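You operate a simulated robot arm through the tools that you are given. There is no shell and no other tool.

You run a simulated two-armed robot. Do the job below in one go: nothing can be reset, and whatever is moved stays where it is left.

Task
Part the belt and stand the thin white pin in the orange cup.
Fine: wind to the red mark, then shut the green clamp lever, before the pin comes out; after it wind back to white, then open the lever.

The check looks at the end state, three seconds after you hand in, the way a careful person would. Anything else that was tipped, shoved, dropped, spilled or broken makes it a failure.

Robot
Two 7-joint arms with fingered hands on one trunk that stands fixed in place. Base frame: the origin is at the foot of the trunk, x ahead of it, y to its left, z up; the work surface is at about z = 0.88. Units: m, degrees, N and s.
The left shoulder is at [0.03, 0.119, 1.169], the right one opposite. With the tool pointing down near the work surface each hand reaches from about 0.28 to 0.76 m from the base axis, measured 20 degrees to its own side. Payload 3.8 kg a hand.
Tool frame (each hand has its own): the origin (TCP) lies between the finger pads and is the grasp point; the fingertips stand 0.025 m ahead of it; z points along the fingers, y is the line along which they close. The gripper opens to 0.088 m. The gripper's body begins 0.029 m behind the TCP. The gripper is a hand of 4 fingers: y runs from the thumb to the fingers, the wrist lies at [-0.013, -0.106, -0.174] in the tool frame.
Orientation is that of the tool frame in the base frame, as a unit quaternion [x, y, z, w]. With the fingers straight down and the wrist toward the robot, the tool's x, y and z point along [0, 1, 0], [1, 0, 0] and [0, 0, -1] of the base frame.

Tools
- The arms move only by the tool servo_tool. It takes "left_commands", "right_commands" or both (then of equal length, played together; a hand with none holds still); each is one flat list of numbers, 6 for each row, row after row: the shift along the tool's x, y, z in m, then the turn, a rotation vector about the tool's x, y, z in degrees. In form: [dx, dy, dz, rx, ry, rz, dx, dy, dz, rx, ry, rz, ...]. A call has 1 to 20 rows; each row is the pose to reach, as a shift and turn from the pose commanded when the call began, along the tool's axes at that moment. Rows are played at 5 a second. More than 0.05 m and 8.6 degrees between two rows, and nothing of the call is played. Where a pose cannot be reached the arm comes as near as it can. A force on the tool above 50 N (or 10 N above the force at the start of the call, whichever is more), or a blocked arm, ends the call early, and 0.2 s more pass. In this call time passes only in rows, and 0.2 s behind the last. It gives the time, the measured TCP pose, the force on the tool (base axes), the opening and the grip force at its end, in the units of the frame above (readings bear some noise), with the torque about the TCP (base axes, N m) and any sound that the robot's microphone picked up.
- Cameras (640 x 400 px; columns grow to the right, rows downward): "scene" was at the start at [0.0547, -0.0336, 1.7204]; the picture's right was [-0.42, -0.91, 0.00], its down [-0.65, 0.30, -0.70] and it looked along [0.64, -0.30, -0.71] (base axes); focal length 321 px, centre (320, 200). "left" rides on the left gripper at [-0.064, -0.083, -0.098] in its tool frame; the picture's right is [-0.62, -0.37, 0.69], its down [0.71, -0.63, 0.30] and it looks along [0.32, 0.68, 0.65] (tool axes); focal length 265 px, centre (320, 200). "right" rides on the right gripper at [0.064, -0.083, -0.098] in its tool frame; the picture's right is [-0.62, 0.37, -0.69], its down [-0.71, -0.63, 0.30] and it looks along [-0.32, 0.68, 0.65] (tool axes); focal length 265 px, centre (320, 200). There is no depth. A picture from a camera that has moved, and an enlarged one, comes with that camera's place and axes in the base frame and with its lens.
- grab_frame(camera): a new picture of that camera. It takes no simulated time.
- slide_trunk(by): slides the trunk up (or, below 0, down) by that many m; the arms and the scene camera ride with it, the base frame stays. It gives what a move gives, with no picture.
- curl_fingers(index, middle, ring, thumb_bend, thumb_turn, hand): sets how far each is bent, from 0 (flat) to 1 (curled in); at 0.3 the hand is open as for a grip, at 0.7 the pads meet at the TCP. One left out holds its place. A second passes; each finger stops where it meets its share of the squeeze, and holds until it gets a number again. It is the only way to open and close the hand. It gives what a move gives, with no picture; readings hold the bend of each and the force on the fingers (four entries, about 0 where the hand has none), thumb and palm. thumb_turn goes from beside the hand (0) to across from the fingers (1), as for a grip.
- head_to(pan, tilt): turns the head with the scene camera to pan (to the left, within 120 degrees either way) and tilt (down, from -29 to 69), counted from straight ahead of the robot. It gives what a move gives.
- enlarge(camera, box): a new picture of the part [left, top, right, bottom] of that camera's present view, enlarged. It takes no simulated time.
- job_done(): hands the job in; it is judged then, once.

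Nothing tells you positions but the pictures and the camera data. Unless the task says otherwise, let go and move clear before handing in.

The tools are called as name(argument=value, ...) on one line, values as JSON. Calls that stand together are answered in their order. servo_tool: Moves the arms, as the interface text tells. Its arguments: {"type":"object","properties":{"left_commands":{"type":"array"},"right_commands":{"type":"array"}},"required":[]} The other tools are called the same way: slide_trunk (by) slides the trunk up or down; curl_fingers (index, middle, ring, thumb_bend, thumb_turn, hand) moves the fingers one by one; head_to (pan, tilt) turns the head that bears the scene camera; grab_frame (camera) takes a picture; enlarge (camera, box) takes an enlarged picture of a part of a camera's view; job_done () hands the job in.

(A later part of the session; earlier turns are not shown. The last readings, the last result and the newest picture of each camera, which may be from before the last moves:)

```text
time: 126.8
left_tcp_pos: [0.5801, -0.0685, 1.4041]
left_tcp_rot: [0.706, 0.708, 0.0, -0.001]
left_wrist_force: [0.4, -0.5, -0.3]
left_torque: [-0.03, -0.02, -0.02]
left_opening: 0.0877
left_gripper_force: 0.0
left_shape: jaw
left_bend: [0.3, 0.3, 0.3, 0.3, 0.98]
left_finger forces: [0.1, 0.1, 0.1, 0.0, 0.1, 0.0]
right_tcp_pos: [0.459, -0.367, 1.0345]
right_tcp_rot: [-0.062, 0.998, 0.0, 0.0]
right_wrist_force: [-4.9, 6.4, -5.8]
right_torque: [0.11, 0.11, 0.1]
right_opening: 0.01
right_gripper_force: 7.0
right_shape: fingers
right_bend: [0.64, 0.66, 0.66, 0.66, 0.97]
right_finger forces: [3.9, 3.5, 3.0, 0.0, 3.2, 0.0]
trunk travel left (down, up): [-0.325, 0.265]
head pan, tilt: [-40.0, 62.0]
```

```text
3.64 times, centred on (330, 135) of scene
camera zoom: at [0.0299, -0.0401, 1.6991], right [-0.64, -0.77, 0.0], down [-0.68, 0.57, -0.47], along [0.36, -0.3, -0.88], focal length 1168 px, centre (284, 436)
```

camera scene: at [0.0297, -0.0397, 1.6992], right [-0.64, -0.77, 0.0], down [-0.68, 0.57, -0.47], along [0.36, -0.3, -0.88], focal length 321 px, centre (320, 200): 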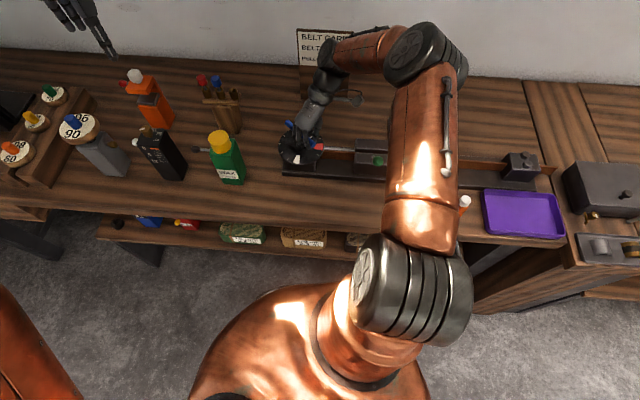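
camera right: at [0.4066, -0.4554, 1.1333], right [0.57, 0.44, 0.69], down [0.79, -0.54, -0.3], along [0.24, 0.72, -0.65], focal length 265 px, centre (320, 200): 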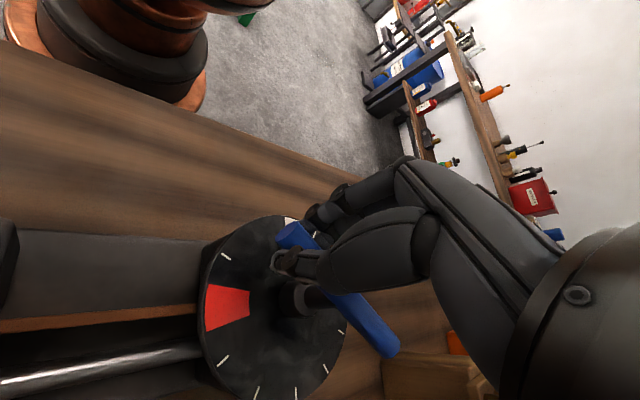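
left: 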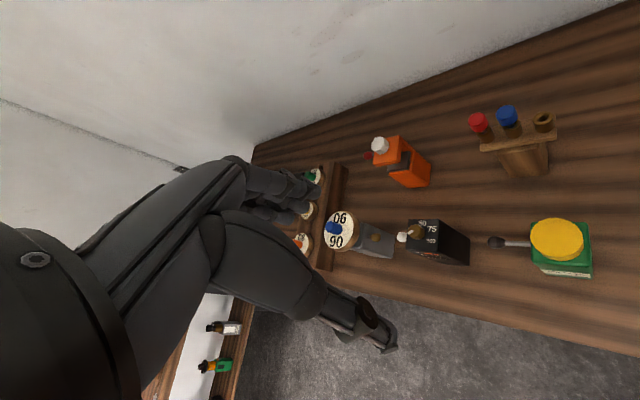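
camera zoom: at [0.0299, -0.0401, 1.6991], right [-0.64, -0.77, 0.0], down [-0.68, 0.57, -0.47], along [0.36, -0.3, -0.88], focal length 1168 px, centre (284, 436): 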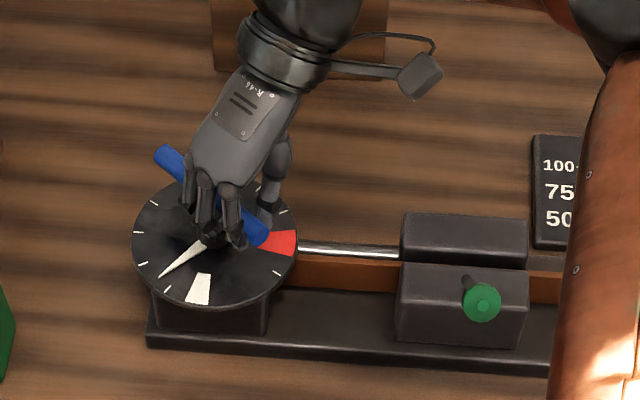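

The pointer is ~33° short of white. I'll try a further 12° in this grip and check that the arm stays comfortable.

servo_tool(right_commands=[-0.0001, -0.0028, 0, 0, 0, -4, -0.0004, -0.0056, 0, 0, 0, -8, -0.0009, -0.0083, 0, 0, 0, -12])

grab_frame(camera="scene")

enlarge(camera="scene", box=[260, 80, 400, 190])

```text
time: 127.6
left_tcp_pos: [0.5783, -0.0705, 1.405]
left_tcp_rot: [0.707, 0.707, 0.001, 0.0]
left_wrist_force: [-0.2, -0.3, -0.8]
left_torque: [-0.02, 0.0, -0.01]
left_opening: 0.0877
left_gripper_force: 0.1
left_shape: jaw
left_bend: [0.3, 0.3, 0.3, 0.3, 0.98]
left_finger forces: [0.0, 0.0, 0.1, 0.0, 0.0, 0.0]
right_tcp_pos: [0.4592, -0.3755, 1.0339]
right_tcp_rot: [-0.165, 0.986, 0.0, 0.0]
right_wrist_force: [-8.4, 4.8, -6.0]
right_torque: [0.07, 0.2, 0.2]
right_opening: 0.0097
right_gripper_force: 7.3
right_shape: fingers
right_bend: [0.64, 0.66, 0.66, 0.66, 0.97]
right_finger forces: [3.9, 3.7, 3.4, 0.0, 3.3, 0.0]
trunk travel left (down, up): [-0.325, 0.265]
head pan, tilt: [-40.0, 62.0]
```

```text
taken
camera scene: at [0.0294, -0.0402, 1.6991], right [-0.64, -0.77, 0.0], down [-0.68, 0.57, -0.47], along [0.36, -0.3, -0.88], focal length 321 px, centre (320, 200)
```

scene: 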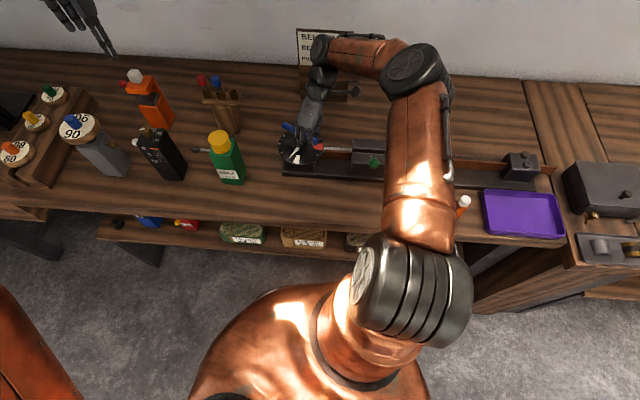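

```text
3.64 times, centred on (330, 135) of scene
camera zoom: at [0.0294, -0.0402, 1.6991], right [-0.64, -0.77, 0.0], down [-0.68, 0.57, -0.47], along [0.36, -0.3, -0.88], focal length 1168 px, centre (284, 436)
```

zoom: 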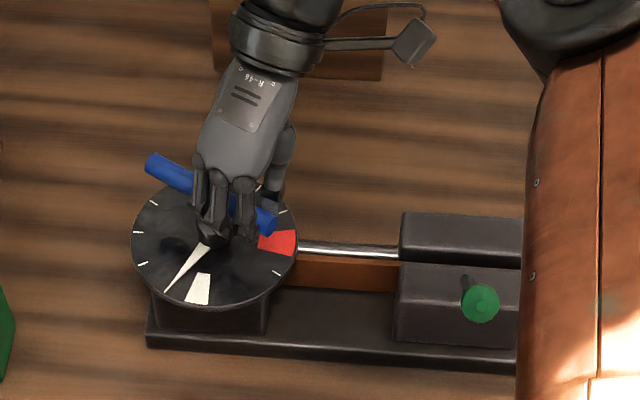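

Still comfortable; ~22° to go. Continuing in small steps.

servo_tool(right_commands=[-0.0001, -0.0028, 0, 0, 0, -4, -0.0004, -0.0056, 0, 0, 0, -8, -0.0009, -0.0083, 0, 0, 0, -12])

enlarge(camera="scene", box=[260, 80, 400, 190])

```text
time: 128.4
left_tcp_pos: [0.579, -0.0695, 1.4054]
left_tcp_rot: [0.707, 0.707, 0.001, 0.001]
left_wrist_force: [-0.1, 1.1, 0.5]
left_torque: [0.01, 0.0, 0.0]
left_opening: 0.0875
left_gripper_force: 0.1
left_shape: jaw
left_bend: [0.3, 0.3, 0.3, 0.3, 0.98]
left_finger forces: [0.1, 0.0, 0.1, 0.0, 0.0, 0.0]
right_tcp_pos: [0.4644, -0.3831, 1.0343]
right_tcp_rot: [-0.267, 0.964, 0.0, 0.0]
right_wrist_force: [-9.6, 3.2, -5.1]
right_torque: [0.05, 0.18, 0.18]
right_opening: 0.0097
right_gripper_force: 7.4
right_shape: fingers
right_bend: [0.64, 0.66, 0.65, 0.66, 0.97]
right_finger forces: [3.7, 3.8, 3.8, 0.0, 3.3, 0.0]
trunk travel left (down, up): [-0.325, 0.265]
head pan, tilt: [-40.0, 62.0]
```

```text
3.64 times, centred on (330, 135) of scene
camera zoom: at [0.0293, -0.0405, 1.6991], right [-0.64, -0.77, 0.0], down [-0.68, 0.57, -0.47], along [0.36, -0.3, -0.88], focal length 1168 px, centre (284, 436)
```

zoom: 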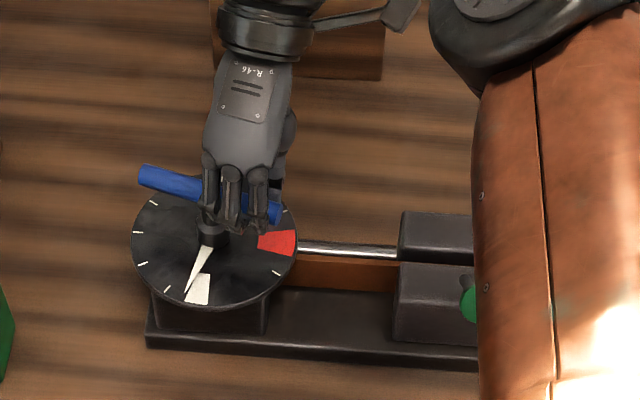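

The pointer is at the edge of white; about 9° more centers it.

servo_tool(right_commands=[-0.0001, -0.0021, 0, 0, 0, -3, -0.0003, -0.0042, 0, 0, 0, -6, -0.0005, -0.0063, 0, 0, 0, -9])

enlarge(camera="scene", box=[260, 100, 360, 190])

```text
time: 129.2
left_tcp_pos: [0.5792, -0.0712, 1.4045]
left_tcp_rot: [0.707, 0.707, 0.0, 0.0]
left_wrist_force: [-0.2, -0.2, 0.0]
left_torque: [0.01, 0.02, -0.02]
left_opening: 0.0874
left_gripper_force: 0.1
left_shape: jaw
left_bend: [0.3, 0.3, 0.3, 0.3, 0.98]
left_finger forces: [0.0, 0.1, 0.1, 0.0, 0.0, 0.0]
right_tcp_pos: [0.4674, -0.3889, 1.0354]
right_tcp_rot: [-0.342, 0.94, 0.0, 0.0]
right_wrist_force: [-11.0, 0.2, -3.6]
right_torque: [-0.01, 0.23, 0.2]
right_opening: 0.0101
right_gripper_force: 7.6
right_shape: fingers
right_bend: [0.64, 0.66, 0.65, 0.66, 0.97]
right_finger forces: [3.5, 3.9, 4.2, 0.0, 3.3, 0.0]
trunk travel left (down, up): [-0.325, 0.265]
head pan, tilt: [-40.0, 62.0]
```

```text
4.44 times, centred on (310, 145) of scene
camera zoom: at [0.0291, -0.0408, 1.6991], right [-0.64, -0.77, 0.0], down [-0.68, 0.57, -0.47], along [0.36, -0.3, -0.88], focal length 1428 px, centre (364, 444)
```

zoom: 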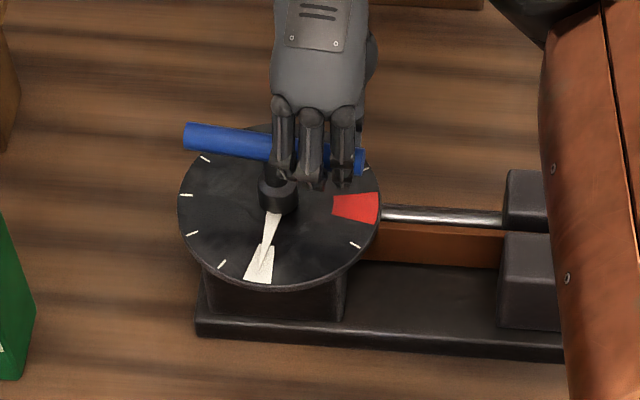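

The pointer is now on the white mark. I'll release and rise straight up.

curl_fingers(hand="right", index=0.35, middle=0.35, ring=0.35, thumb_bend=0.35)

servo_tool(right_commands=[0, 0, -0.03, 0, 0, 0, 0, 0, -0.06, 0, 0, 0, 0, 0, -0.1, 0, 0, 0, 0, 0, -0.14, 0, 0, 8, 0, 0, -0.17, 0, 0, 16, 0, 0, -0.18, 0, 0, 24, 0, 0, -0.18, 0, 0, 32, 0, 0, -0.18, 0, 0, 40, 0, 0, -0.18, 0, 0, 48, 0, 0, -0.18, 0, 0, 56, 0, 0, -0.18, 0, 0, 64, 0, 0, -0.18, 0, 0, 72, 0, 0, -0.18, 0, 0, 80, 0, 0, -0.18, 0, 0, 88])

grab_frame(camera="scene")

enlarge(camera="scene", box=[260, 100, 360, 190])

enlarge(camera="scene", box=[320, 100, 500, 220])

```text
time: 130.2
left_tcp_pos: [0.58, -0.0707, 1.4049]
left_tcp_rot: [0.707, 0.707, -0.002, 0.0]
left_wrist_force: [-0.5, 0.5, -0.2]
left_torque: [-0.01, 0.0, 0.01]
left_opening: 0.0875
left_gripper_force: 0.1
left_shape: jaw
left_bend: [0.3, 0.3, 0.3, 0.3, 0.98]
left_finger forces: [0.1, 0.0, 0.0, 0.0, 0.0, 0.0]
right_tcp_pos: [0.4682, -0.3882, 1.0338]
right_tcp_rot: [-0.342, 0.94, 0.0, -0.001]
right_wrist_force: [-0.3, -0.2, 0.9]
right_torque: [-0.03, 0.0, 0.0]
right_opening: 0.0738
right_gripper_force: 0.1
right_shape: fingers
right_bend: [0.35, 0.35, 0.35, 0.35, 0.97]
right_finger forces: [0.0, 0.1, 0.1, 0.0, 0.1, 0.0]
trunk travel left (down, up): [-0.325, 0.265]
head pan, tilt: [-40.0, 62.0]
```

```text
time: 133.2
left_tcp_pos: [0.5797, -0.0703, 1.4051]
left_tcp_rot: [0.707, 0.707, -0.001, 0.0]
left_wrist_force: [-0.5, 0.2, 1.0]
left_torque: [0.01, -0.02, -0.03]
left_opening: 0.0878
left_gripper_force: 0.0
left_shape: jaw
left_bend: [0.3, 0.3, 0.3, 0.3, 0.98]
left_finger forces: [0.1, 0.0, 0.1, 0.0, 0.1, 0.0]
right_tcp_pos: [0.469, -0.3879, 1.2135]
right_tcp_rot: [0.408, 0.913, 0.0, 0.0]
right_wrist_force: [0.5, -0.4, -1.0]
right_torque: [0.04, 0.01, -0.03]
right_opening: 0.0738
right_gripper_force: 0.1
right_shape: fingers
right_bend: [0.35, 0.35, 0.35, 0.35, 0.97]
right_finger forces: [0.0, 0.0, 0.0, 0.0, 0.1, 0.1]
trunk travel left (down, up): [-0.325, 0.265]
head pan, tilt: [-40.0, 62.0]
```

```text
taken
camera scene: at [0.0301, -0.0405, 1.6991], right [-0.64, -0.77, 0.0], down [-0.68, 0.57, -0.47], along [0.36, -0.3, -0.88], focal length 321 px, centre (320, 200)
```

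scene: 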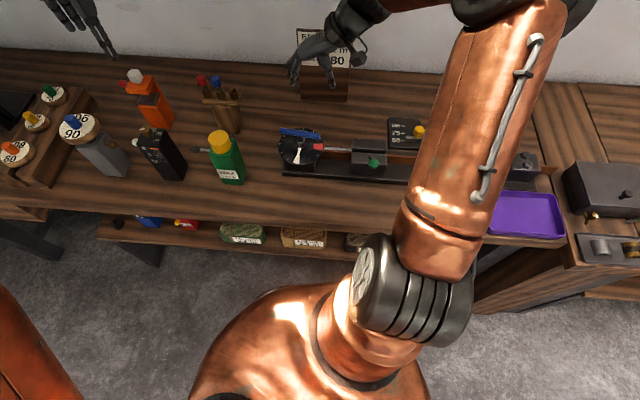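

```text
4.44 times, centred on (310, 145) of scene
camera zoom: at [0.0301, -0.0405, 1.6991], right [-0.64, -0.77, 0.0], down [-0.68, 0.57, -0.47], along [0.36, -0.3, -0.88], focal length 1428 px, centre (364, 444)
```

zoom: 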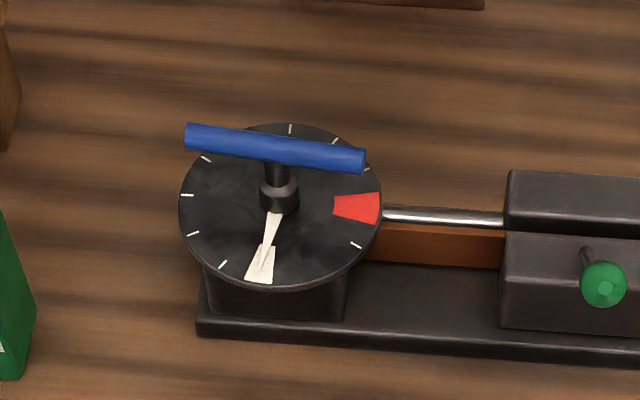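

```text
3.33 times, centred on (410, 160) of scene
camera zoom: at [0.0301, -0.0405, 1.6991], right [-0.64, -0.77, 0.0], down [-0.68, 0.57, -0.47], along [0.36, -0.3, -0.88], focal length 1071 px, centre (20, 333)
```

zoom: 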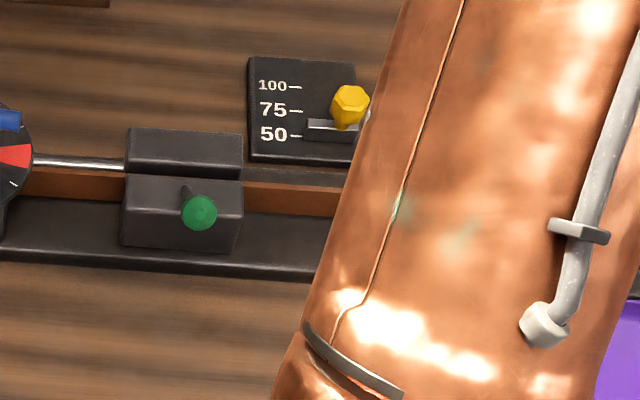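

The dial stays on white, and the clamp carriage has moved about 12 mm toward it. Now I'll open the lever: ball at about (0.291, -0.432, 1.04). I'll bring the hand above it at the bench-square yaw.

servo_tool(right_commands=[0.0078, -0.0147, 0, 0, 0, 8, 0.0156, -0.0294, 0, 0, 0, 16, 0.0234, -0.0441, 0, 0, 0, 24, 0.0312, -0.0588, 0, 0, 0, 32, 0.039, -0.0735, 0, 0, 0, 40, 0.0468, -0.0882, 0, 0, 0, 48, 0.0546, -0.1029, 0, 0, 0, 56, 0.0624, -0.1176, 0, 0, 0, 64, 0.0702, -0.1323, 0, 0, 0, 72, 0.078, -0.147, 0, 0, 0, 80, 0.0858, -0.162, 0, 0, 0, 87])

grab_frame(camera="right")

enlarge(camera="right", box=[120, 200, 360, 400])

grab_frame(camera="scene")

```text
time: 135.6
left_tcp_pos: [0.581, -0.0705, 1.404]
left_tcp_rot: [0.708, 0.707, 0.001, -0.001]
left_wrist_force: [0.0, 0.0, -0.2]
left_torque: [0.04, 0.0, 0.01]
left_opening: 0.0875
left_gripper_force: 0.1
left_shape: jaw
left_bend: [0.3, 0.3, 0.3, 0.3, 0.98]
left_finger forces: [0.0, 0.0, 0.1, 0.1, 0.1, 0.0]
right_tcp_pos: [0.2902, -0.4323, 1.2139]
right_tcp_rot: [0.924, 0.382, 0.0, -0.001]
right_wrist_force: [-1.0, 0.8, -0.3]
right_torque: [0.0, -0.03, 0.03]
right_opening: 0.0738
right_gripper_force: 0.1
right_shape: fingers
right_bend: [0.35, 0.35, 0.35, 0.35, 0.98]
right_finger forces: [0.0, 0.0, 0.1, 0.0, 0.1, 0.1]
right hand out of reach, approached as far as the arm can: row 8
trunk travel left (down, up): [-0.325, 0.265]
head pan, tilt: [-40.0, 62.0]
```

```text
taken
camera right: at [0.279, -0.3262, 1.3131], right [-0.18, -0.7, 0.69], down [-0.95, -0.06, -0.3], along [0.25, -0.71, -0.65], focal length 265 px, centre (320, 200)
```

right: 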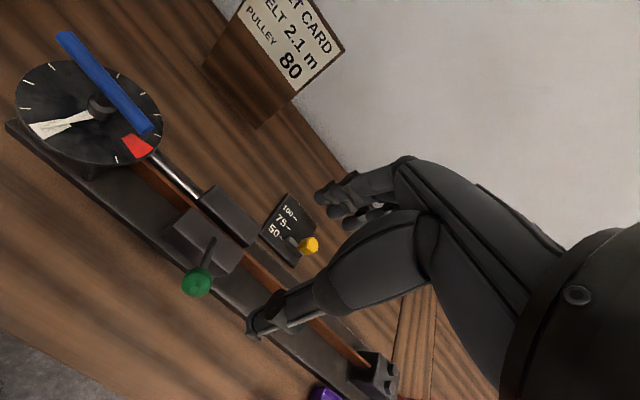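

```text
2.00 times, centred on (240, 300) of right
camera zoom: at [0.279, -0.3262, 1.3131], right [-0.18, -0.7, 0.69], down [-0.95, -0.06, -0.3], along [0.25, -0.71, -0.65], focal length 531 px, centre (480, 0)
```

zoom: 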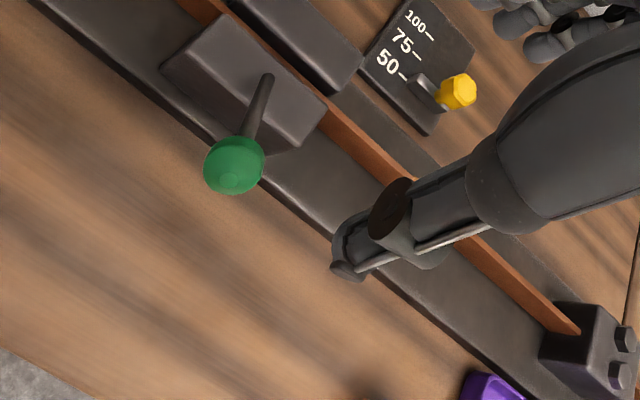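

```text
taken
camera scene: at [0.0307, -0.0406, 1.6991], right [-0.64, -0.77, 0.0], down [-0.68, 0.57, -0.47], along [0.36, -0.3, -0.88], focal length 321 px, centre (320, 200)
```

scene: 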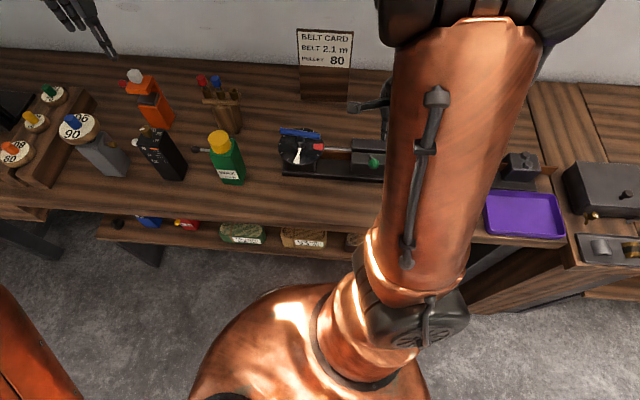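

The ball is at about (0.288, -0.427, 1.047). I'll lower the open hand around it.

servo_tool(right_commands=[0.001, -0.003, 0.03, 0, 0, 0, 0.0022, -0.0053, 0.06, 0, 0, 0, 0.0022, -0.0053, 0.09, 0, 0, 0, 0.0022, -0.0053, 0.12, 0, 0, 0, 0.0022, -0.0053, 0.152, 0, 0, 0])

grab_frame(camera="right")

enlarge(camera="right", box=[200, 150, 400, 330])

```text
time: 136.8
left_tcp_pos: [0.5783, -0.0723, 1.4055]
left_tcp_rot: [0.707, 0.707, 0.0, 0.0]
left_wrist_force: [-0.1, -0.2, 0.0]
left_torque: [0.0, 0.02, -0.03]
left_opening: 0.0876
left_gripper_force: 0.0
left_shape: jaw
left_bend: [0.3, 0.3, 0.3, 0.3, 0.98]
left_finger forces: [0.0, 0.0, 0.0, 0.0, 0.0, 0.1]
right_tcp_pos: [0.269, -0.4272, 1.1847]
right_tcp_rot: [0.924, 0.383, 0.0, 0.0]
right_wrist_force: [0.5, 0.2, 0.5]
right_torque: [-0.02, -0.04, 0.01]
right_opening: 0.0742
right_gripper_force: 0.1
right_shape: fingers
right_bend: [0.35, 0.35, 0.35, 0.35, 0.98]
right_finger forces: [0.0, 0.0, 0.0, 0.0, 0.1, 0.0]
right hand out of reach, approached as far as the arm can: row 1, 2, 3, 4, 5
trunk travel left (down, up): [-0.325, 0.265]
head pan, tilt: [-40.0, 62.0]
```

```text
taken
camera right: at [0.2567, -0.3209, 1.284], right [-0.18, -0.7, 0.69], down [-0.95, -0.06, -0.3], along [0.25, -0.71, -0.65], focal length 265 px, centre (320, 200)
```

right: 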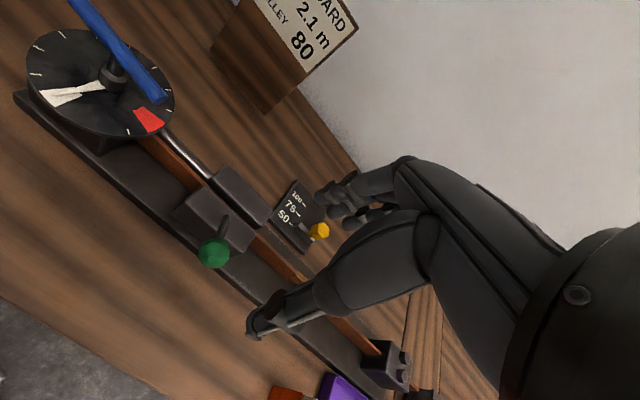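

```text
2.22 times, centred on (300, 240) of right
camera zoom: at [0.2567, -0.3209, 1.284], right [-0.18, -0.7, 0.69], down [-0.95, -0.06, -0.3], along [0.25, -0.71, -0.65], focal length 590 px, centre (364, 111)
```

zoom: 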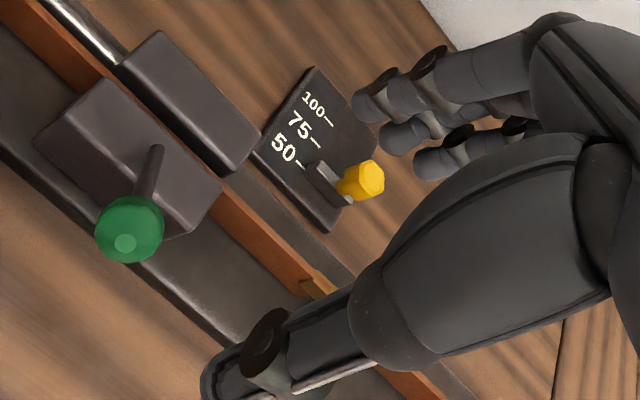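

The arm got into an awkward elbow posture and can't lower here (the lever is untouched). I'll rise and move to a pose that worked before, above the lever's open position, to unwind the elbow.

servo_tool(right_commands=[0.01, 0.01, -0.03, 0, 0, 0, 0.01, 0.03, -0.06, 0, 0, 0, 0.01, 0.06, -0.08, 0, 0, 0, 0.01, 0.09, -0.08, 0, 0, 0, 0.01, 0.12, -0.08, 0, 0, 0])

grab_frame(camera="scene")

```text
time: 138.0
left_tcp_pos: [0.5801, -0.071, 1.404]
left_tcp_rot: [0.708, 0.707, 0.001, 0.0]
left_wrist_force: [-0.1, -0.4, -0.5]
left_torque: [0.03, 0.03, -0.03]
left_opening: 0.0875
left_gripper_force: 0.1
left_shape: jaw
left_bend: [0.3, 0.3, 0.3, 0.3, 0.98]
left_finger forces: [0.1, 0.0, 0.0, 0.0, 0.0, 0.0]
right_tcp_pos: [0.3643, -0.506, 1.2637]
right_tcp_rot: [0.924, 0.382, 0.0, 0.0]
right_wrist_force: [-0.1, 0.5, 0.1]
right_torque: [0.01, 0.0, -0.01]
right_opening: 0.0739
right_gripper_force: 0.0
right_shape: fingers
right_bend: [0.35, 0.35, 0.35, 0.35, 0.98]
right_finger forces: [0.1, 0.0, 0.0, 0.0, 0.1, 0.0]
trunk travel left (down, up): [-0.325, 0.265]
head pan, tilt: [-40.0, 62.0]
```

```text
taken
camera scene: at [0.0311, -0.0423, 1.6991], right [-0.64, -0.77, 0.0], down [-0.68, 0.57, -0.47], along [0.36, -0.3, -0.88], focal length 321 px, centre (320, 200)
```

scene: 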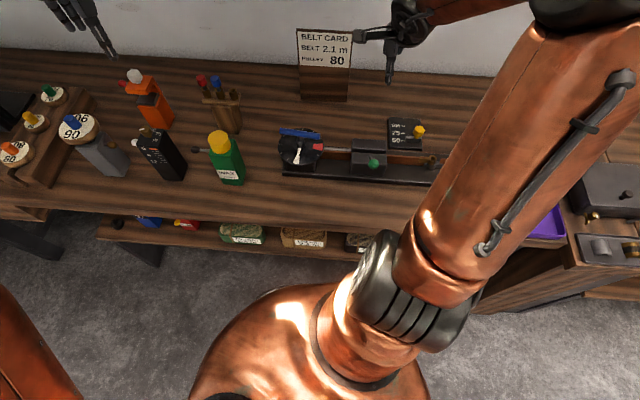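

The elbow is back out to the right. I'll move back above the lever ball now.

servo_tool(right_commands=[0, -0.03, 0, 0, 0, 0, 0.001, -0.06, 0.01, 0, 0, 0, 0.0018, -0.09, 0.02, 0, 0, 0, 0.0018, -0.1098, 0.04, 0, 0, 0, 0.0018, -0.1098, 0.07, 0, 0, 0])

grab_frame(camera="right")

grab_frame(camera="scene")

```text
time: 139.2
left_tcp_pos: [0.5816, -0.0731, 1.4042]
left_tcp_rot: [0.707, 0.707, 0.001, 0.0]
left_wrist_force: [0.6, 1.0, 0.3]
left_torque: [0.02, 0.0, 0.03]
left_opening: 0.0874
left_gripper_force: 0.1
left_shape: jaw
left_bend: [0.3, 0.3, 0.3, 0.3, 0.98]
left_finger forces: [0.1, 0.1, 0.1, 0.0, 0.0, 0.0]
right_tcp_pos: [0.2871, -0.4275, 1.1939]
right_tcp_rot: [0.924, 0.382, -0.001, -0.001]
right_wrist_force: [-0.2, -0.2, -0.2]
right_torque: [0.02, 0.02, 0.01]
right_opening: 0.0741
right_gripper_force: 0.1
right_shape: fingers
right_bend: [0.35, 0.35, 0.35, 0.35, 0.98]
right_finger forces: [0.0, 0.1, 0.1, 0.1, 0.0, 0.0]
trunk travel left (down, up): [-0.325, 0.265]
head pan, tilt: [-40.0, 62.0]
```

```text
taken
camera right: at [0.2748, -0.3214, 1.2929], right [-0.18, -0.7, 0.69], down [-0.95, -0.06, -0.3], along [0.25, -0.71, -0.66], focal length 265 px, centre (320, 200)
```

right: 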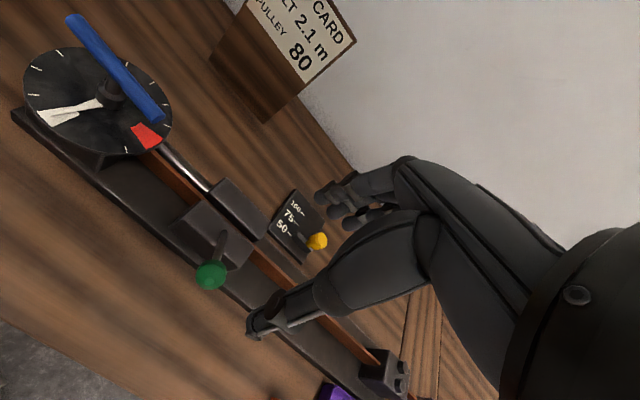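

```text
taken
camera scene: at [0.032, -0.0426, 1.699], right [-0.64, -0.77, 0.0], down [-0.68, 0.57, -0.47], along [0.36, -0.3, -0.88], focal length 321 px, centre (320, 200)
```

scene: 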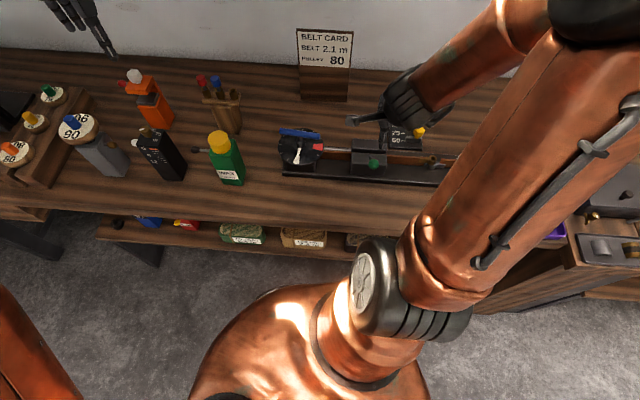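

Reachable now. I'll lower the open hand around the ball.

servo_tool(right_commands=[0, 0, 0.03, 0, 0, 0, 0, 0, 0.06, 0, 0, 0, 0, 0, 0.09, 0, 0, 0, 0, 0, 0.115, 0, 0, 0, 0, 0, 0.132, 0, 0, 0])

grab_frame(camera="right")

enlarge(camera="right", box=[200, 150, 400, 330])

```text
time: 140.4
left_tcp_pos: [0.5797, -0.0704, 1.4051]
left_tcp_rot: [0.708, 0.706, 0.0, -0.001]
left_wrist_force: [0.0, -0.2, 0.7]
left_torque: [0.0, 0.0, 0.01]
left_opening: 0.0875
left_gripper_force: 0.0
left_shape: jaw
left_bend: [0.3, 0.3, 0.3, 0.3, 0.98]
left_finger forces: [0.0, 0.1, 0.0, 0.0, 0.0, 0.0]
right_tcp_pos: [0.287, -0.4254, 1.062]
right_tcp_rot: [0.924, 0.383, 0.0, 0.0]
right_wrist_force: [0.6, -0.4, 0.0]
right_torque: [-0.02, 0.0, 0.0]
right_opening: 0.0738
right_gripper_force: 0.1
right_shape: fingers
right_bend: [0.35, 0.35, 0.35, 0.35, 0.98]
right_finger forces: [0.1, 0.1, 0.0, 0.1, 0.0, 0.0]
trunk travel left (down, up): [-0.325, 0.265]
head pan, tilt: [-40.0, 62.0]
```

```text
taken
camera right: at [0.274, -0.3204, 1.1612], right [-0.18, -0.7, 0.69], down [-0.95, -0.06, -0.3], along [0.25, -0.71, -0.65], focal length 265 px, centre (320, 200)
```

right: 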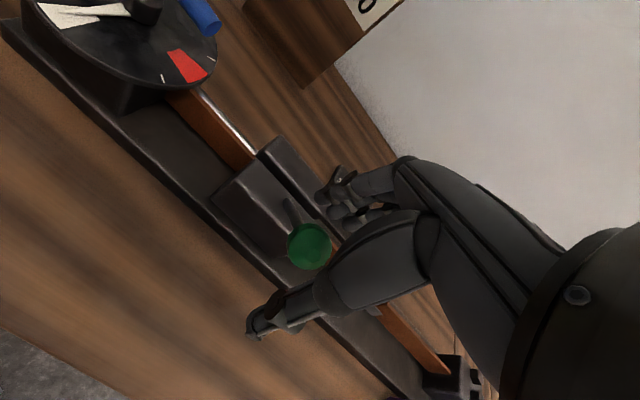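

```text
2.22 times, centred on (300, 240) of right
camera zoom: at [0.274, -0.3204, 1.1612], right [-0.18, -0.7, 0.69], down [-0.95, -0.06, -0.3], along [0.25, -0.71, -0.65], focal length 590 px, centre (364, 111)
```

zoom: 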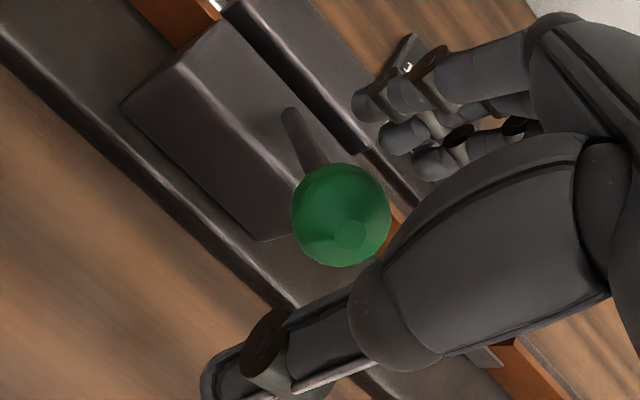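

The ball is nicely placed between thumb and fingers. I'll close the thumb onto its front and the fingers loosely behind, then push the lever back along its arc.

curl_fingers(hand="right", index=0.55, middle=0.55, ring=0.55, thumb_bend=0.68)

servo_tool(right_commands=[0, 0.005, -0.004, 0, 0, 0, 0, 0.0101, -0.0083, 0, 0, 0, 0, 0.0195, -0.0144, 0, 0, 0])

enlarge(camera="right", box=[200, 150, 400, 330])

```text
time: 141.4
left_tcp_pos: [0.5801, -0.0707, 1.405]
left_tcp_rot: [0.707, 0.707, 0.0, 0.001]
left_wrist_force: [-0.1, -0.8, -0.2]
left_torque: [-0.02, 0.01, 0.02]
left_opening: 0.0875
left_gripper_force: 0.1
left_shape: jaw
left_bend: [0.3, 0.3, 0.3, 0.3, 0.98]
left_finger forces: [0.0, 0.1, 0.1, 0.0, 0.1, 0.0]
right_tcp_pos: [0.2845, -0.4265, 1.0627]
right_tcp_rot: [0.924, 0.383, 0.0, -0.001]
right_wrist_force: [-1.1, 0.3, 1.0]
right_torque: [0.02, 0.01, 0.0]
right_opening: 0.0199
right_gripper_force: 0.7
right_shape: fingers
right_bend: [0.55, 0.55, 0.55, 0.66, 0.97]
right_finger forces: [0.4, 0.0, 0.0, 0.1, 1.4, 0.1]
trunk travel left (down, up): [-0.325, 0.265]
head pan, tilt: [-40.0, 62.0]
```

```text
time: 142.2
left_tcp_pos: [0.5795, -0.07, 1.4054]
left_tcp_rot: [0.707, 0.707, 0.0, 0.0]
left_wrist_force: [0.2, -0.2, 0.5]
left_torque: [-0.01, 0.03, 0.01]
left_opening: 0.0875
left_gripper_force: 0.2
left_shape: jaw
left_bend: [0.3, 0.3, 0.3, 0.3, 0.98]
left_finger forces: [0.0, 0.1, 0.0, 0.0, 0.0, 0.0]
right_tcp_pos: [0.3005, -0.4399, 1.0769]
right_tcp_rot: [0.924, 0.383, 0.001, 0.0]
right_wrist_force: [-2.1, 1.9, 1.6]
right_torque: [0.05, 0.04, 0.02]
right_opening: 0.0232
right_gripper_force: 2.0
right_shape: fingers
right_bend: [0.55, 0.55, 0.55, 0.63, 0.97]
right_finger forces: [0.0, 0.1, 0.0, 0.1, 3.1, 0.1]
trunk travel left (down, up): [-0.325, 0.265]
head pan, tilt: [-40.0, 62.0]
```

```text
2.22 times, centred on (300, 240) of right
camera zoom: at [0.2877, -0.3331, 1.1761], right [-0.18, -0.7, 0.69], down [-0.95, -0.06, -0.3], along [0.25, -0.71, -0.65], focal length 590 px, centre (364, 111)
```

zoom: 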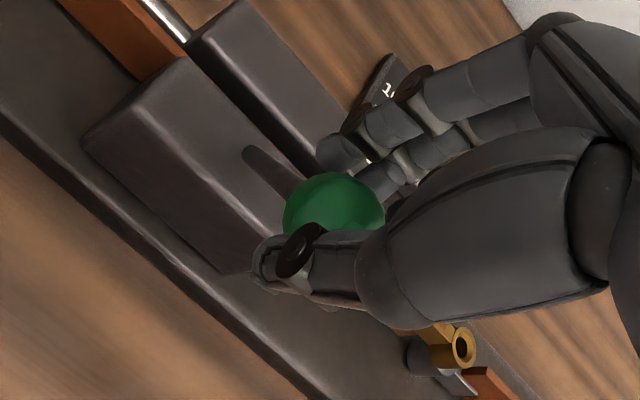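

The lever is moving back easily with the thumb (3 N). I'll continue along the arc.

servo_tool(right_commands=[0, 0.0117, -0.0058, 0, 0, 0, 0, 0.0258, -0.0107, 0, 0, 0, 0, 0.0386, -0.0133, 0, 0, 0, 0, 0.0535, -0.0143, 0, 0, 0, 0, 0.0684, -0.0133, 0, 0, 0])

enlarge(camera="right", box=[200, 150, 400, 330])

grab_frame(camera="scene")

```text
time: 143.4
left_tcp_pos: [0.5796, -0.0709, 1.4044]
left_tcp_rot: [0.707, 0.708, -0.001, 0.0]
left_wrist_force: [0.6, 0.2, 0.1]
left_torque: [0.03, 0.01, -0.04]
left_opening: 0.0876
left_gripper_force: 0.0
left_shape: jaw
left_bend: [0.3, 0.3, 0.3, 0.3, 0.98]
left_finger forces: [0.0, 0.0, 0.0, 0.1, 0.0, 0.0]
right_tcp_pos: [0.3496, -0.488, 1.091]
right_tcp_rot: [0.924, 0.383, 0.0, -0.001]
right_wrist_force: [-0.8, 2.7, 0.3]
right_torque: [0.03, -0.01, 0.0]
right_opening: 0.0208
right_gripper_force: 0.7
right_shape: fingers
right_bend: [0.55, 0.55, 0.55, 0.65, 0.97]
right_finger forces: [0.0, 0.0, 0.0, 0.0, 2.3, 0.0]
trunk travel left (down, up): [-0.325, 0.265]
head pan, tilt: [-40.0, 62.0]
```

```text
2.22 times, centred on (300, 240) of right
camera zoom: at [0.3369, -0.3815, 1.1892], right [-0.18, -0.7, 0.69], down [-0.95, -0.06, -0.3], along [0.25, -0.71, -0.65], focal length 590 px, centre (364, 111)
```

zoom: 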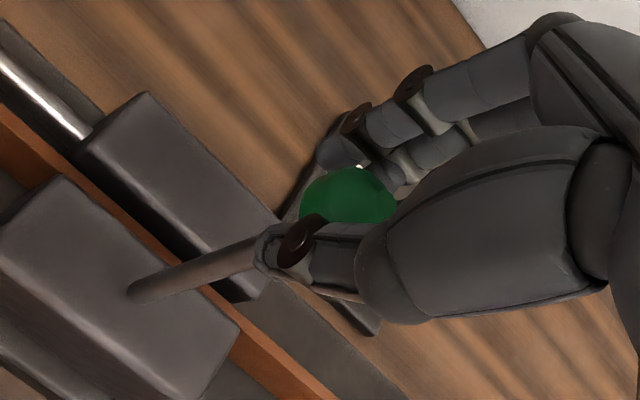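

```text
taken
camera scene: at [0.0307, -0.0405, 1.6991], right [-0.64, -0.77, 0.0], down [-0.68, 0.57, -0.47], along [0.36, -0.3, -0.88], focal length 321 px, centre (320, 200)
```

scene: 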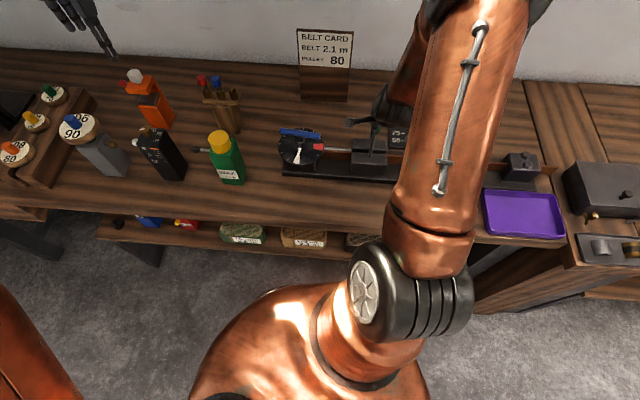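

The lever is past upright now. I'll push on gently to its back stop.

servo_tool(right_commands=[0, 0.007, 0.001, 0, 0, 0, 0, 0.0128, 0.0026, 0, 0, 0, 0, 0.0175, 0.004, 0, 0, 0, 0, 0.0217, 0.0055, 0, 0, 0])

enlarge(camera="right", box=[200, 150, 400, 330])

```text
time: 144.4
left_tcp_pos: [0.5808, -0.0696, 1.4053]
left_tcp_rot: [0.707, 0.707, 0.0, 0.0]
left_wrist_force: [-0.2, -0.5, 0.2]
left_torque: [0.04, 0.02, -0.01]
left_opening: 0.0875
left_gripper_force: 0.1
left_shape: jaw
left_bend: [0.3, 0.3, 0.3, 0.3, 0.98]
left_finger forces: [0.0, 0.1, 0.1, 0.0, 0.1, 0.0]
right_tcp_pos: [0.3639, -0.5038, 1.0846]
right_tcp_rot: [0.924, 0.383, 0.0, -0.001]
right_wrist_force: [-1.6, 2.1, 1.5]
right_torque: [0.03, 0.01, -0.03]
right_opening: 0.0201
right_gripper_force: 1.1
right_shape: fingers
right_bend: [0.55, 0.55, 0.55, 0.66, 0.97]
right_finger forces: [0.1, 0.0, 0.0, 0.0, 2.0, 0.0]
trunk travel left (down, up): [-0.325, 0.265]
head pan, tilt: [-40.0, 62.0]
```

```text
2.22 times, centred on (300, 240) of right
camera zoom: at [0.3522, -0.397, 1.1838], right [-0.18, -0.7, 0.69], down [-0.95, -0.06, -0.3], along [0.25, -0.71, -0.65], focal length 590 px, centre (364, 111)
```

zoom: 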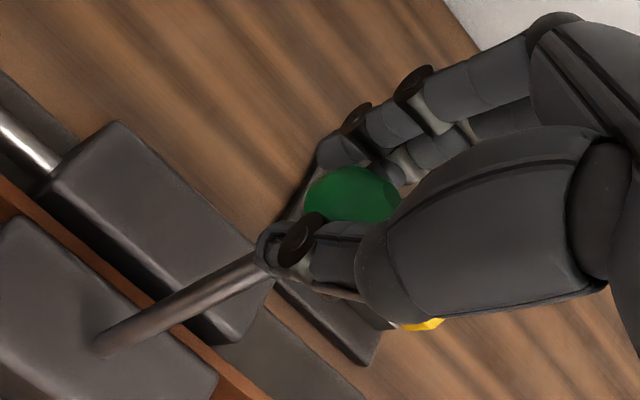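

Nearly at the original open angle (≈20°). A few more millimetres until it meets its stop.

servo_tool(right_commands=[0, 0.004, 0.0015, 0, 0, 0, 0, 0.008, 0.0035, 0, 0, 0])

servo_tool(right_commands=[0, 0.003, 0.0015, 0, 0, 0, 0, 0.006, 0.003, 0, 0, 0])

enlarge(camera="right", box=[200, 150, 400, 330])

```text
time: 145.0
left_tcp_pos: [0.5799, -0.0707, 1.4051]
left_tcp_rot: [0.707, 0.707, 0.0, 0.001]
left_wrist_force: [0.9, -0.2, 0.8]
left_torque: [0.02, 0.01, 0.01]
left_opening: 0.0877
left_gripper_force: 0.2
left_shape: jaw
left_bend: [0.3, 0.3, 0.3, 0.3, 0.98]
left_finger forces: [0.1, 0.1, 0.0, 0.0, 0.0, 0.0]
right_tcp_pos: [0.3701, -0.5088, 1.0818]
right_tcp_rot: [0.924, 0.383, 0.001, 0.0]
right_wrist_force: [-0.6, 2.0, 1.4]
right_torque: [0.01, 0.01, -0.01]
right_opening: 0.0197
right_gripper_force: 0.5
right_shape: fingers
right_bend: [0.55, 0.55, 0.55, 0.66, 0.97]
right_finger forces: [0.0, 0.0, 0.1, 0.1, 1.9, 0.0]
trunk travel left (down, up): [-0.325, 0.265]
head pan, tilt: [-40.0, 62.0]
```

```text
time: 145.6
left_tcp_pos: [0.5796, -0.069, 1.4042]
left_tcp_rot: [0.707, 0.707, 0.0, 0.0]
left_wrist_force: [-0.6, -0.2, 0.0]
left_torque: [-0.01, -0.01, 0.03]
left_opening: 0.0877
left_gripper_force: 0.1
left_shape: jaw
left_bend: [0.3, 0.3, 0.3, 0.3, 0.98]
left_finger forces: [0.0, 0.0, 0.1, 0.1, 0.1, 0.0]
right_tcp_pos: [0.3736, -0.5136, 1.0789]
right_tcp_rot: [0.924, 0.383, 0.0, 0.0]
right_wrist_force: [-0.9, 2.7, 1.4]
right_torque: [0.06, 0.01, -0.02]
right_opening: 0.02
right_gripper_force: 1.7
right_shape: fingers
right_bend: [0.55, 0.55, 0.55, 0.66, 0.97]
right_finger forces: [0.1, 0.0, 0.0, 0.1, 2.5, 0.0]
trunk travel left (down, up): [-0.325, 0.265]
head pan, tilt: [-40.0, 62.0]
```

```text
2.22 times, centred on (300, 240) of right
camera zoom: at [0.3617, -0.4073, 1.177], right [-0.18, -0.7, 0.69], down [-0.95, -0.06, -0.3], along [0.25, -0.71, -0.65], focal length 590 px, centre (364, 111)
```

zoom: 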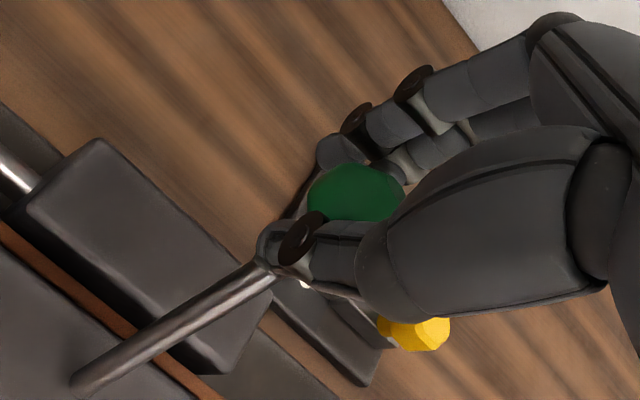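

Still moving lightly (~2.5 N). I'll continue in 4 mm steps to find the stop.

servo_tool(right_commands=[0, 0.004, 0.002, 0, 0, 0])

servo_tool(right_commands=[0, 0.004, 0.002, 0, 0, 0])

enlarge(camera="right", box=[200, 150, 400, 330])

```text
time: 146.0
left_tcp_pos: [0.5801, -0.0703, 1.4054]
left_tcp_rot: [0.707, 0.707, 0.0, -0.001]
left_wrist_force: [-0.6, 0.2, -0.1]
left_torque: [0.01, 0.01, -0.02]
left_opening: 0.0874
left_gripper_force: 0.1
left_shape: jaw
left_bend: [0.3, 0.3, 0.3, 0.3, 0.98]
left_finger forces: [0.0, 0.0, 0.0, 0.1, 0.0, 0.0]
right_tcp_pos: [0.3769, -0.5159, 1.0759]
right_tcp_rot: [0.924, 0.382, 0.0, 0.0]
right_wrist_force: [-2.2, 5.0, 3.9]
right_torque: [0.08, 0.04, 0.0]
right_opening: 0.0215
right_gripper_force: 1.9
right_shape: fingers
right_bend: [0.55, 0.55, 0.55, 0.65, 0.96]
right_finger forces: [0.0, 0.0, 0.0, 0.1, 4.6, 0.0]
trunk travel left (down, up): [-0.325, 0.265]
head pan, tilt: [-40.0, 62.0]
```

```text
time: 146.4
left_tcp_pos: [0.5799, -0.0684, 1.4047]
left_tcp_rot: [0.707, 0.708, -0.001, 0.001]
left_wrist_force: [-0.5, -0.3, -0.3]
left_torque: [-0.02, -0.02, 0.0]
left_opening: 0.0876
left_gripper_force: 0.0
left_shape: jaw
left_bend: [0.3, 0.3, 0.3, 0.3, 0.98]
left_finger forces: [0.0, 0.1, 0.0, 0.0, 0.0, 0.0]
right_tcp_pos: [0.3789, -0.5173, 1.0754]
right_tcp_rot: [0.924, 0.383, 0.0, 0.0]
right_wrist_force: [-4.1, 6.3, 4.9]
right_torque: [0.16, 0.05, -0.05]
right_opening: 0.024
right_gripper_force: 3.8
right_shape: fingers
right_bend: [0.55, 0.55, 0.55, 0.64, 0.96]
right_finger forces: [0.0, 0.0, 0.0, 0.1, 7.8, 0.0]
trunk travel left (down, up): [-0.325, 0.265]
head pan, tilt: [-40.0, 62.0]
```

```text
2.22 times, centred on (300, 240) of right
camera zoom: at [0.3662, -0.4113, 1.1736], right [-0.18, -0.7, 0.69], down [-0.95, -0.06, -0.3], along [0.25, -0.71, -0.65], focal length 590 px, centre (364, 111)
```

zoom: 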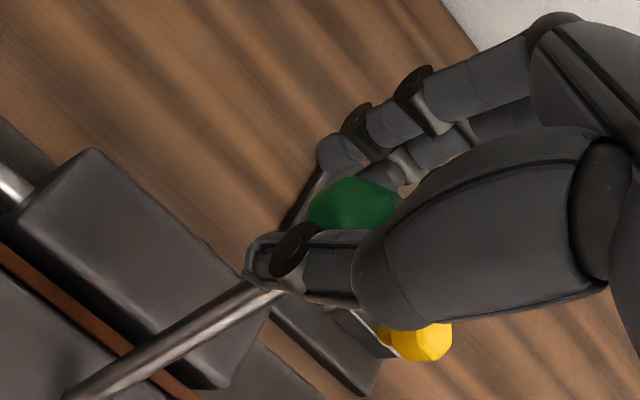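

The force rises sharply now, so the lever is at its open stop. I'll back off, open the hand and rise straight up.

servo_tool(right_commands=[0, -0.004, -0.001, 0, 0, 0, 0, -0.008, -0.002, 0, 0, 0])

curl_fingers(hand="right", index=0.3, middle=0.3, ring=0.3, thumb_bend=0.3)

servo_tool(right_commands=[0, 0.006, -0.02, 0, 0, 0, 0, 0.006, -0.045, 0, 0, 0, 0, 0.006, -0.08, 0, 0, 0, 0, 0.006, -0.12, 0, 0, 0, 0, 0.006, -0.16, 0, 0, 0, 0, 0.006, -0.19, 0, 0, 0])

grab_frame(camera="right")

grab_frame(camera="scene")

```text
time: 147.0
left_tcp_pos: [0.5799, -0.0697, 1.4038]
left_tcp_rot: [0.707, 0.707, 0.0, 0.0]
left_wrist_force: [-0.5, 1.1, 1.0]
left_torque: [-0.02, -0.02, -0.01]
left_opening: 0.0876
left_gripper_force: 0.0
left_shape: jaw
left_bend: [0.3, 0.3, 0.3, 0.3, 0.98]
left_finger forces: [0.1, 0.0, 0.0, 0.0, 0.1, 0.0]
right_tcp_pos: [0.3744, -0.5139, 1.0759]
right_tcp_rot: [0.924, 0.383, 0.0, -0.001]
right_wrist_force: [0.6, 1.4, -1.0]
right_torque: [-0.03, -0.03, -0.04]
right_opening: 0.0196
right_gripper_force: 0.9
right_shape: fingers
right_bend: [0.55, 0.55, 0.55, 0.66, 0.96]
right_finger forces: [0.0, 0.0, 0.0, 0.1, 1.9, 0.1]
trunk travel left (down, up): [-0.325, 0.265]
head pan, tilt: [-40.0, 62.0]
```

```text
time: 148.0
left_tcp_pos: [0.5801, -0.0696, 1.4044]
left_tcp_rot: [0.707, 0.707, 0.001, 0.001]
left_wrist_force: [0.5, -0.3, -0.1]
left_torque: [0.0, -0.01, -0.01]
left_opening: 0.0875
left_gripper_force: 0.1
left_shape: jaw
left_bend: [0.3, 0.3, 0.3, 0.3, 0.98]
left_finger forces: [0.0, 0.0, 0.0, 0.0, 0.1, 0.1]
right_tcp_pos: [0.3732, -0.514, 1.0761]
right_tcp_rot: [0.924, 0.383, 0.001, 0.0]
right_wrist_force: [-0.5, 0.7, 0.2]
right_torque: [-0.01, -0.03, 0.03]
right_opening: 0.0846
right_gripper_force: 0.1
right_shape: fingers
right_bend: [0.3, 0.3, 0.3, 0.3, 0.97]
right_finger forces: [0.1, 0.0, 0.0, 0.1, 0.0, 0.0]
trunk travel left (down, up): [-0.325, 0.265]
head pan, tilt: [-40.0, 62.0]
```

```text
time: 149.4
left_tcp_pos: [0.5787, -0.0707, 1.4045]
left_tcp_rot: [0.707, 0.707, 0.0, -0.001]
left_wrist_force: [0.7, -0.6, 0.0]
left_torque: [0.03, 0.02, 0.01]
left_opening: 0.0877
left_gripper_force: 0.0
left_shape: jaw
left_bend: [0.3, 0.3, 0.3, 0.3, 0.98]
left_finger forces: [0.1, 0.0, 0.0, 0.1, 0.0, 0.0]
right_tcp_pos: [0.3777, -0.5177, 1.2667]
right_tcp_rot: [0.924, 0.383, 0.0, -0.001]
right_wrist_force: [0.5, -1.0, -0.4]
right_torque: [-0.01, 0.0, 0.01]
right_opening: 0.0848
right_gripper_force: 0.1
right_shape: fingers
right_bend: [0.3, 0.3, 0.3, 0.3, 0.97]
right_finger forces: [0.1, 0.0, 0.1, 0.0, 0.0, 0.0]
trunk travel left (down, up): [-0.325, 0.265]
head pan, tilt: [-40.0, 62.0]
```

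```text
taken
camera right: at [0.3651, -0.4113, 1.3653], right [-0.18, -0.7, 0.69], down [-0.95, -0.06, -0.3], along [0.25, -0.71, -0.65], focal length 265 px, centre (320, 200)
```

right: 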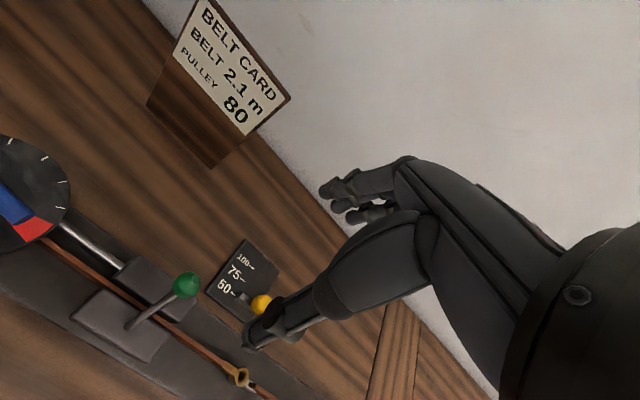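

```text
taken
camera scene: at [0.03, -0.0406, 1.6991], right [-0.64, -0.77, 0.0], down [-0.68, 0.57, -0.47], along [0.36, -0.3, -0.88], focal length 321 px, centre (320, 200)
```

scene: 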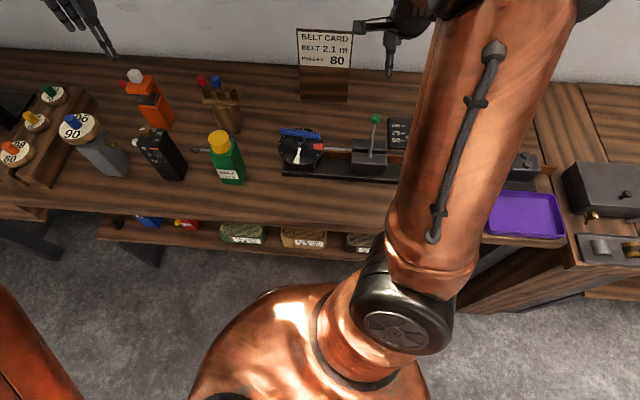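

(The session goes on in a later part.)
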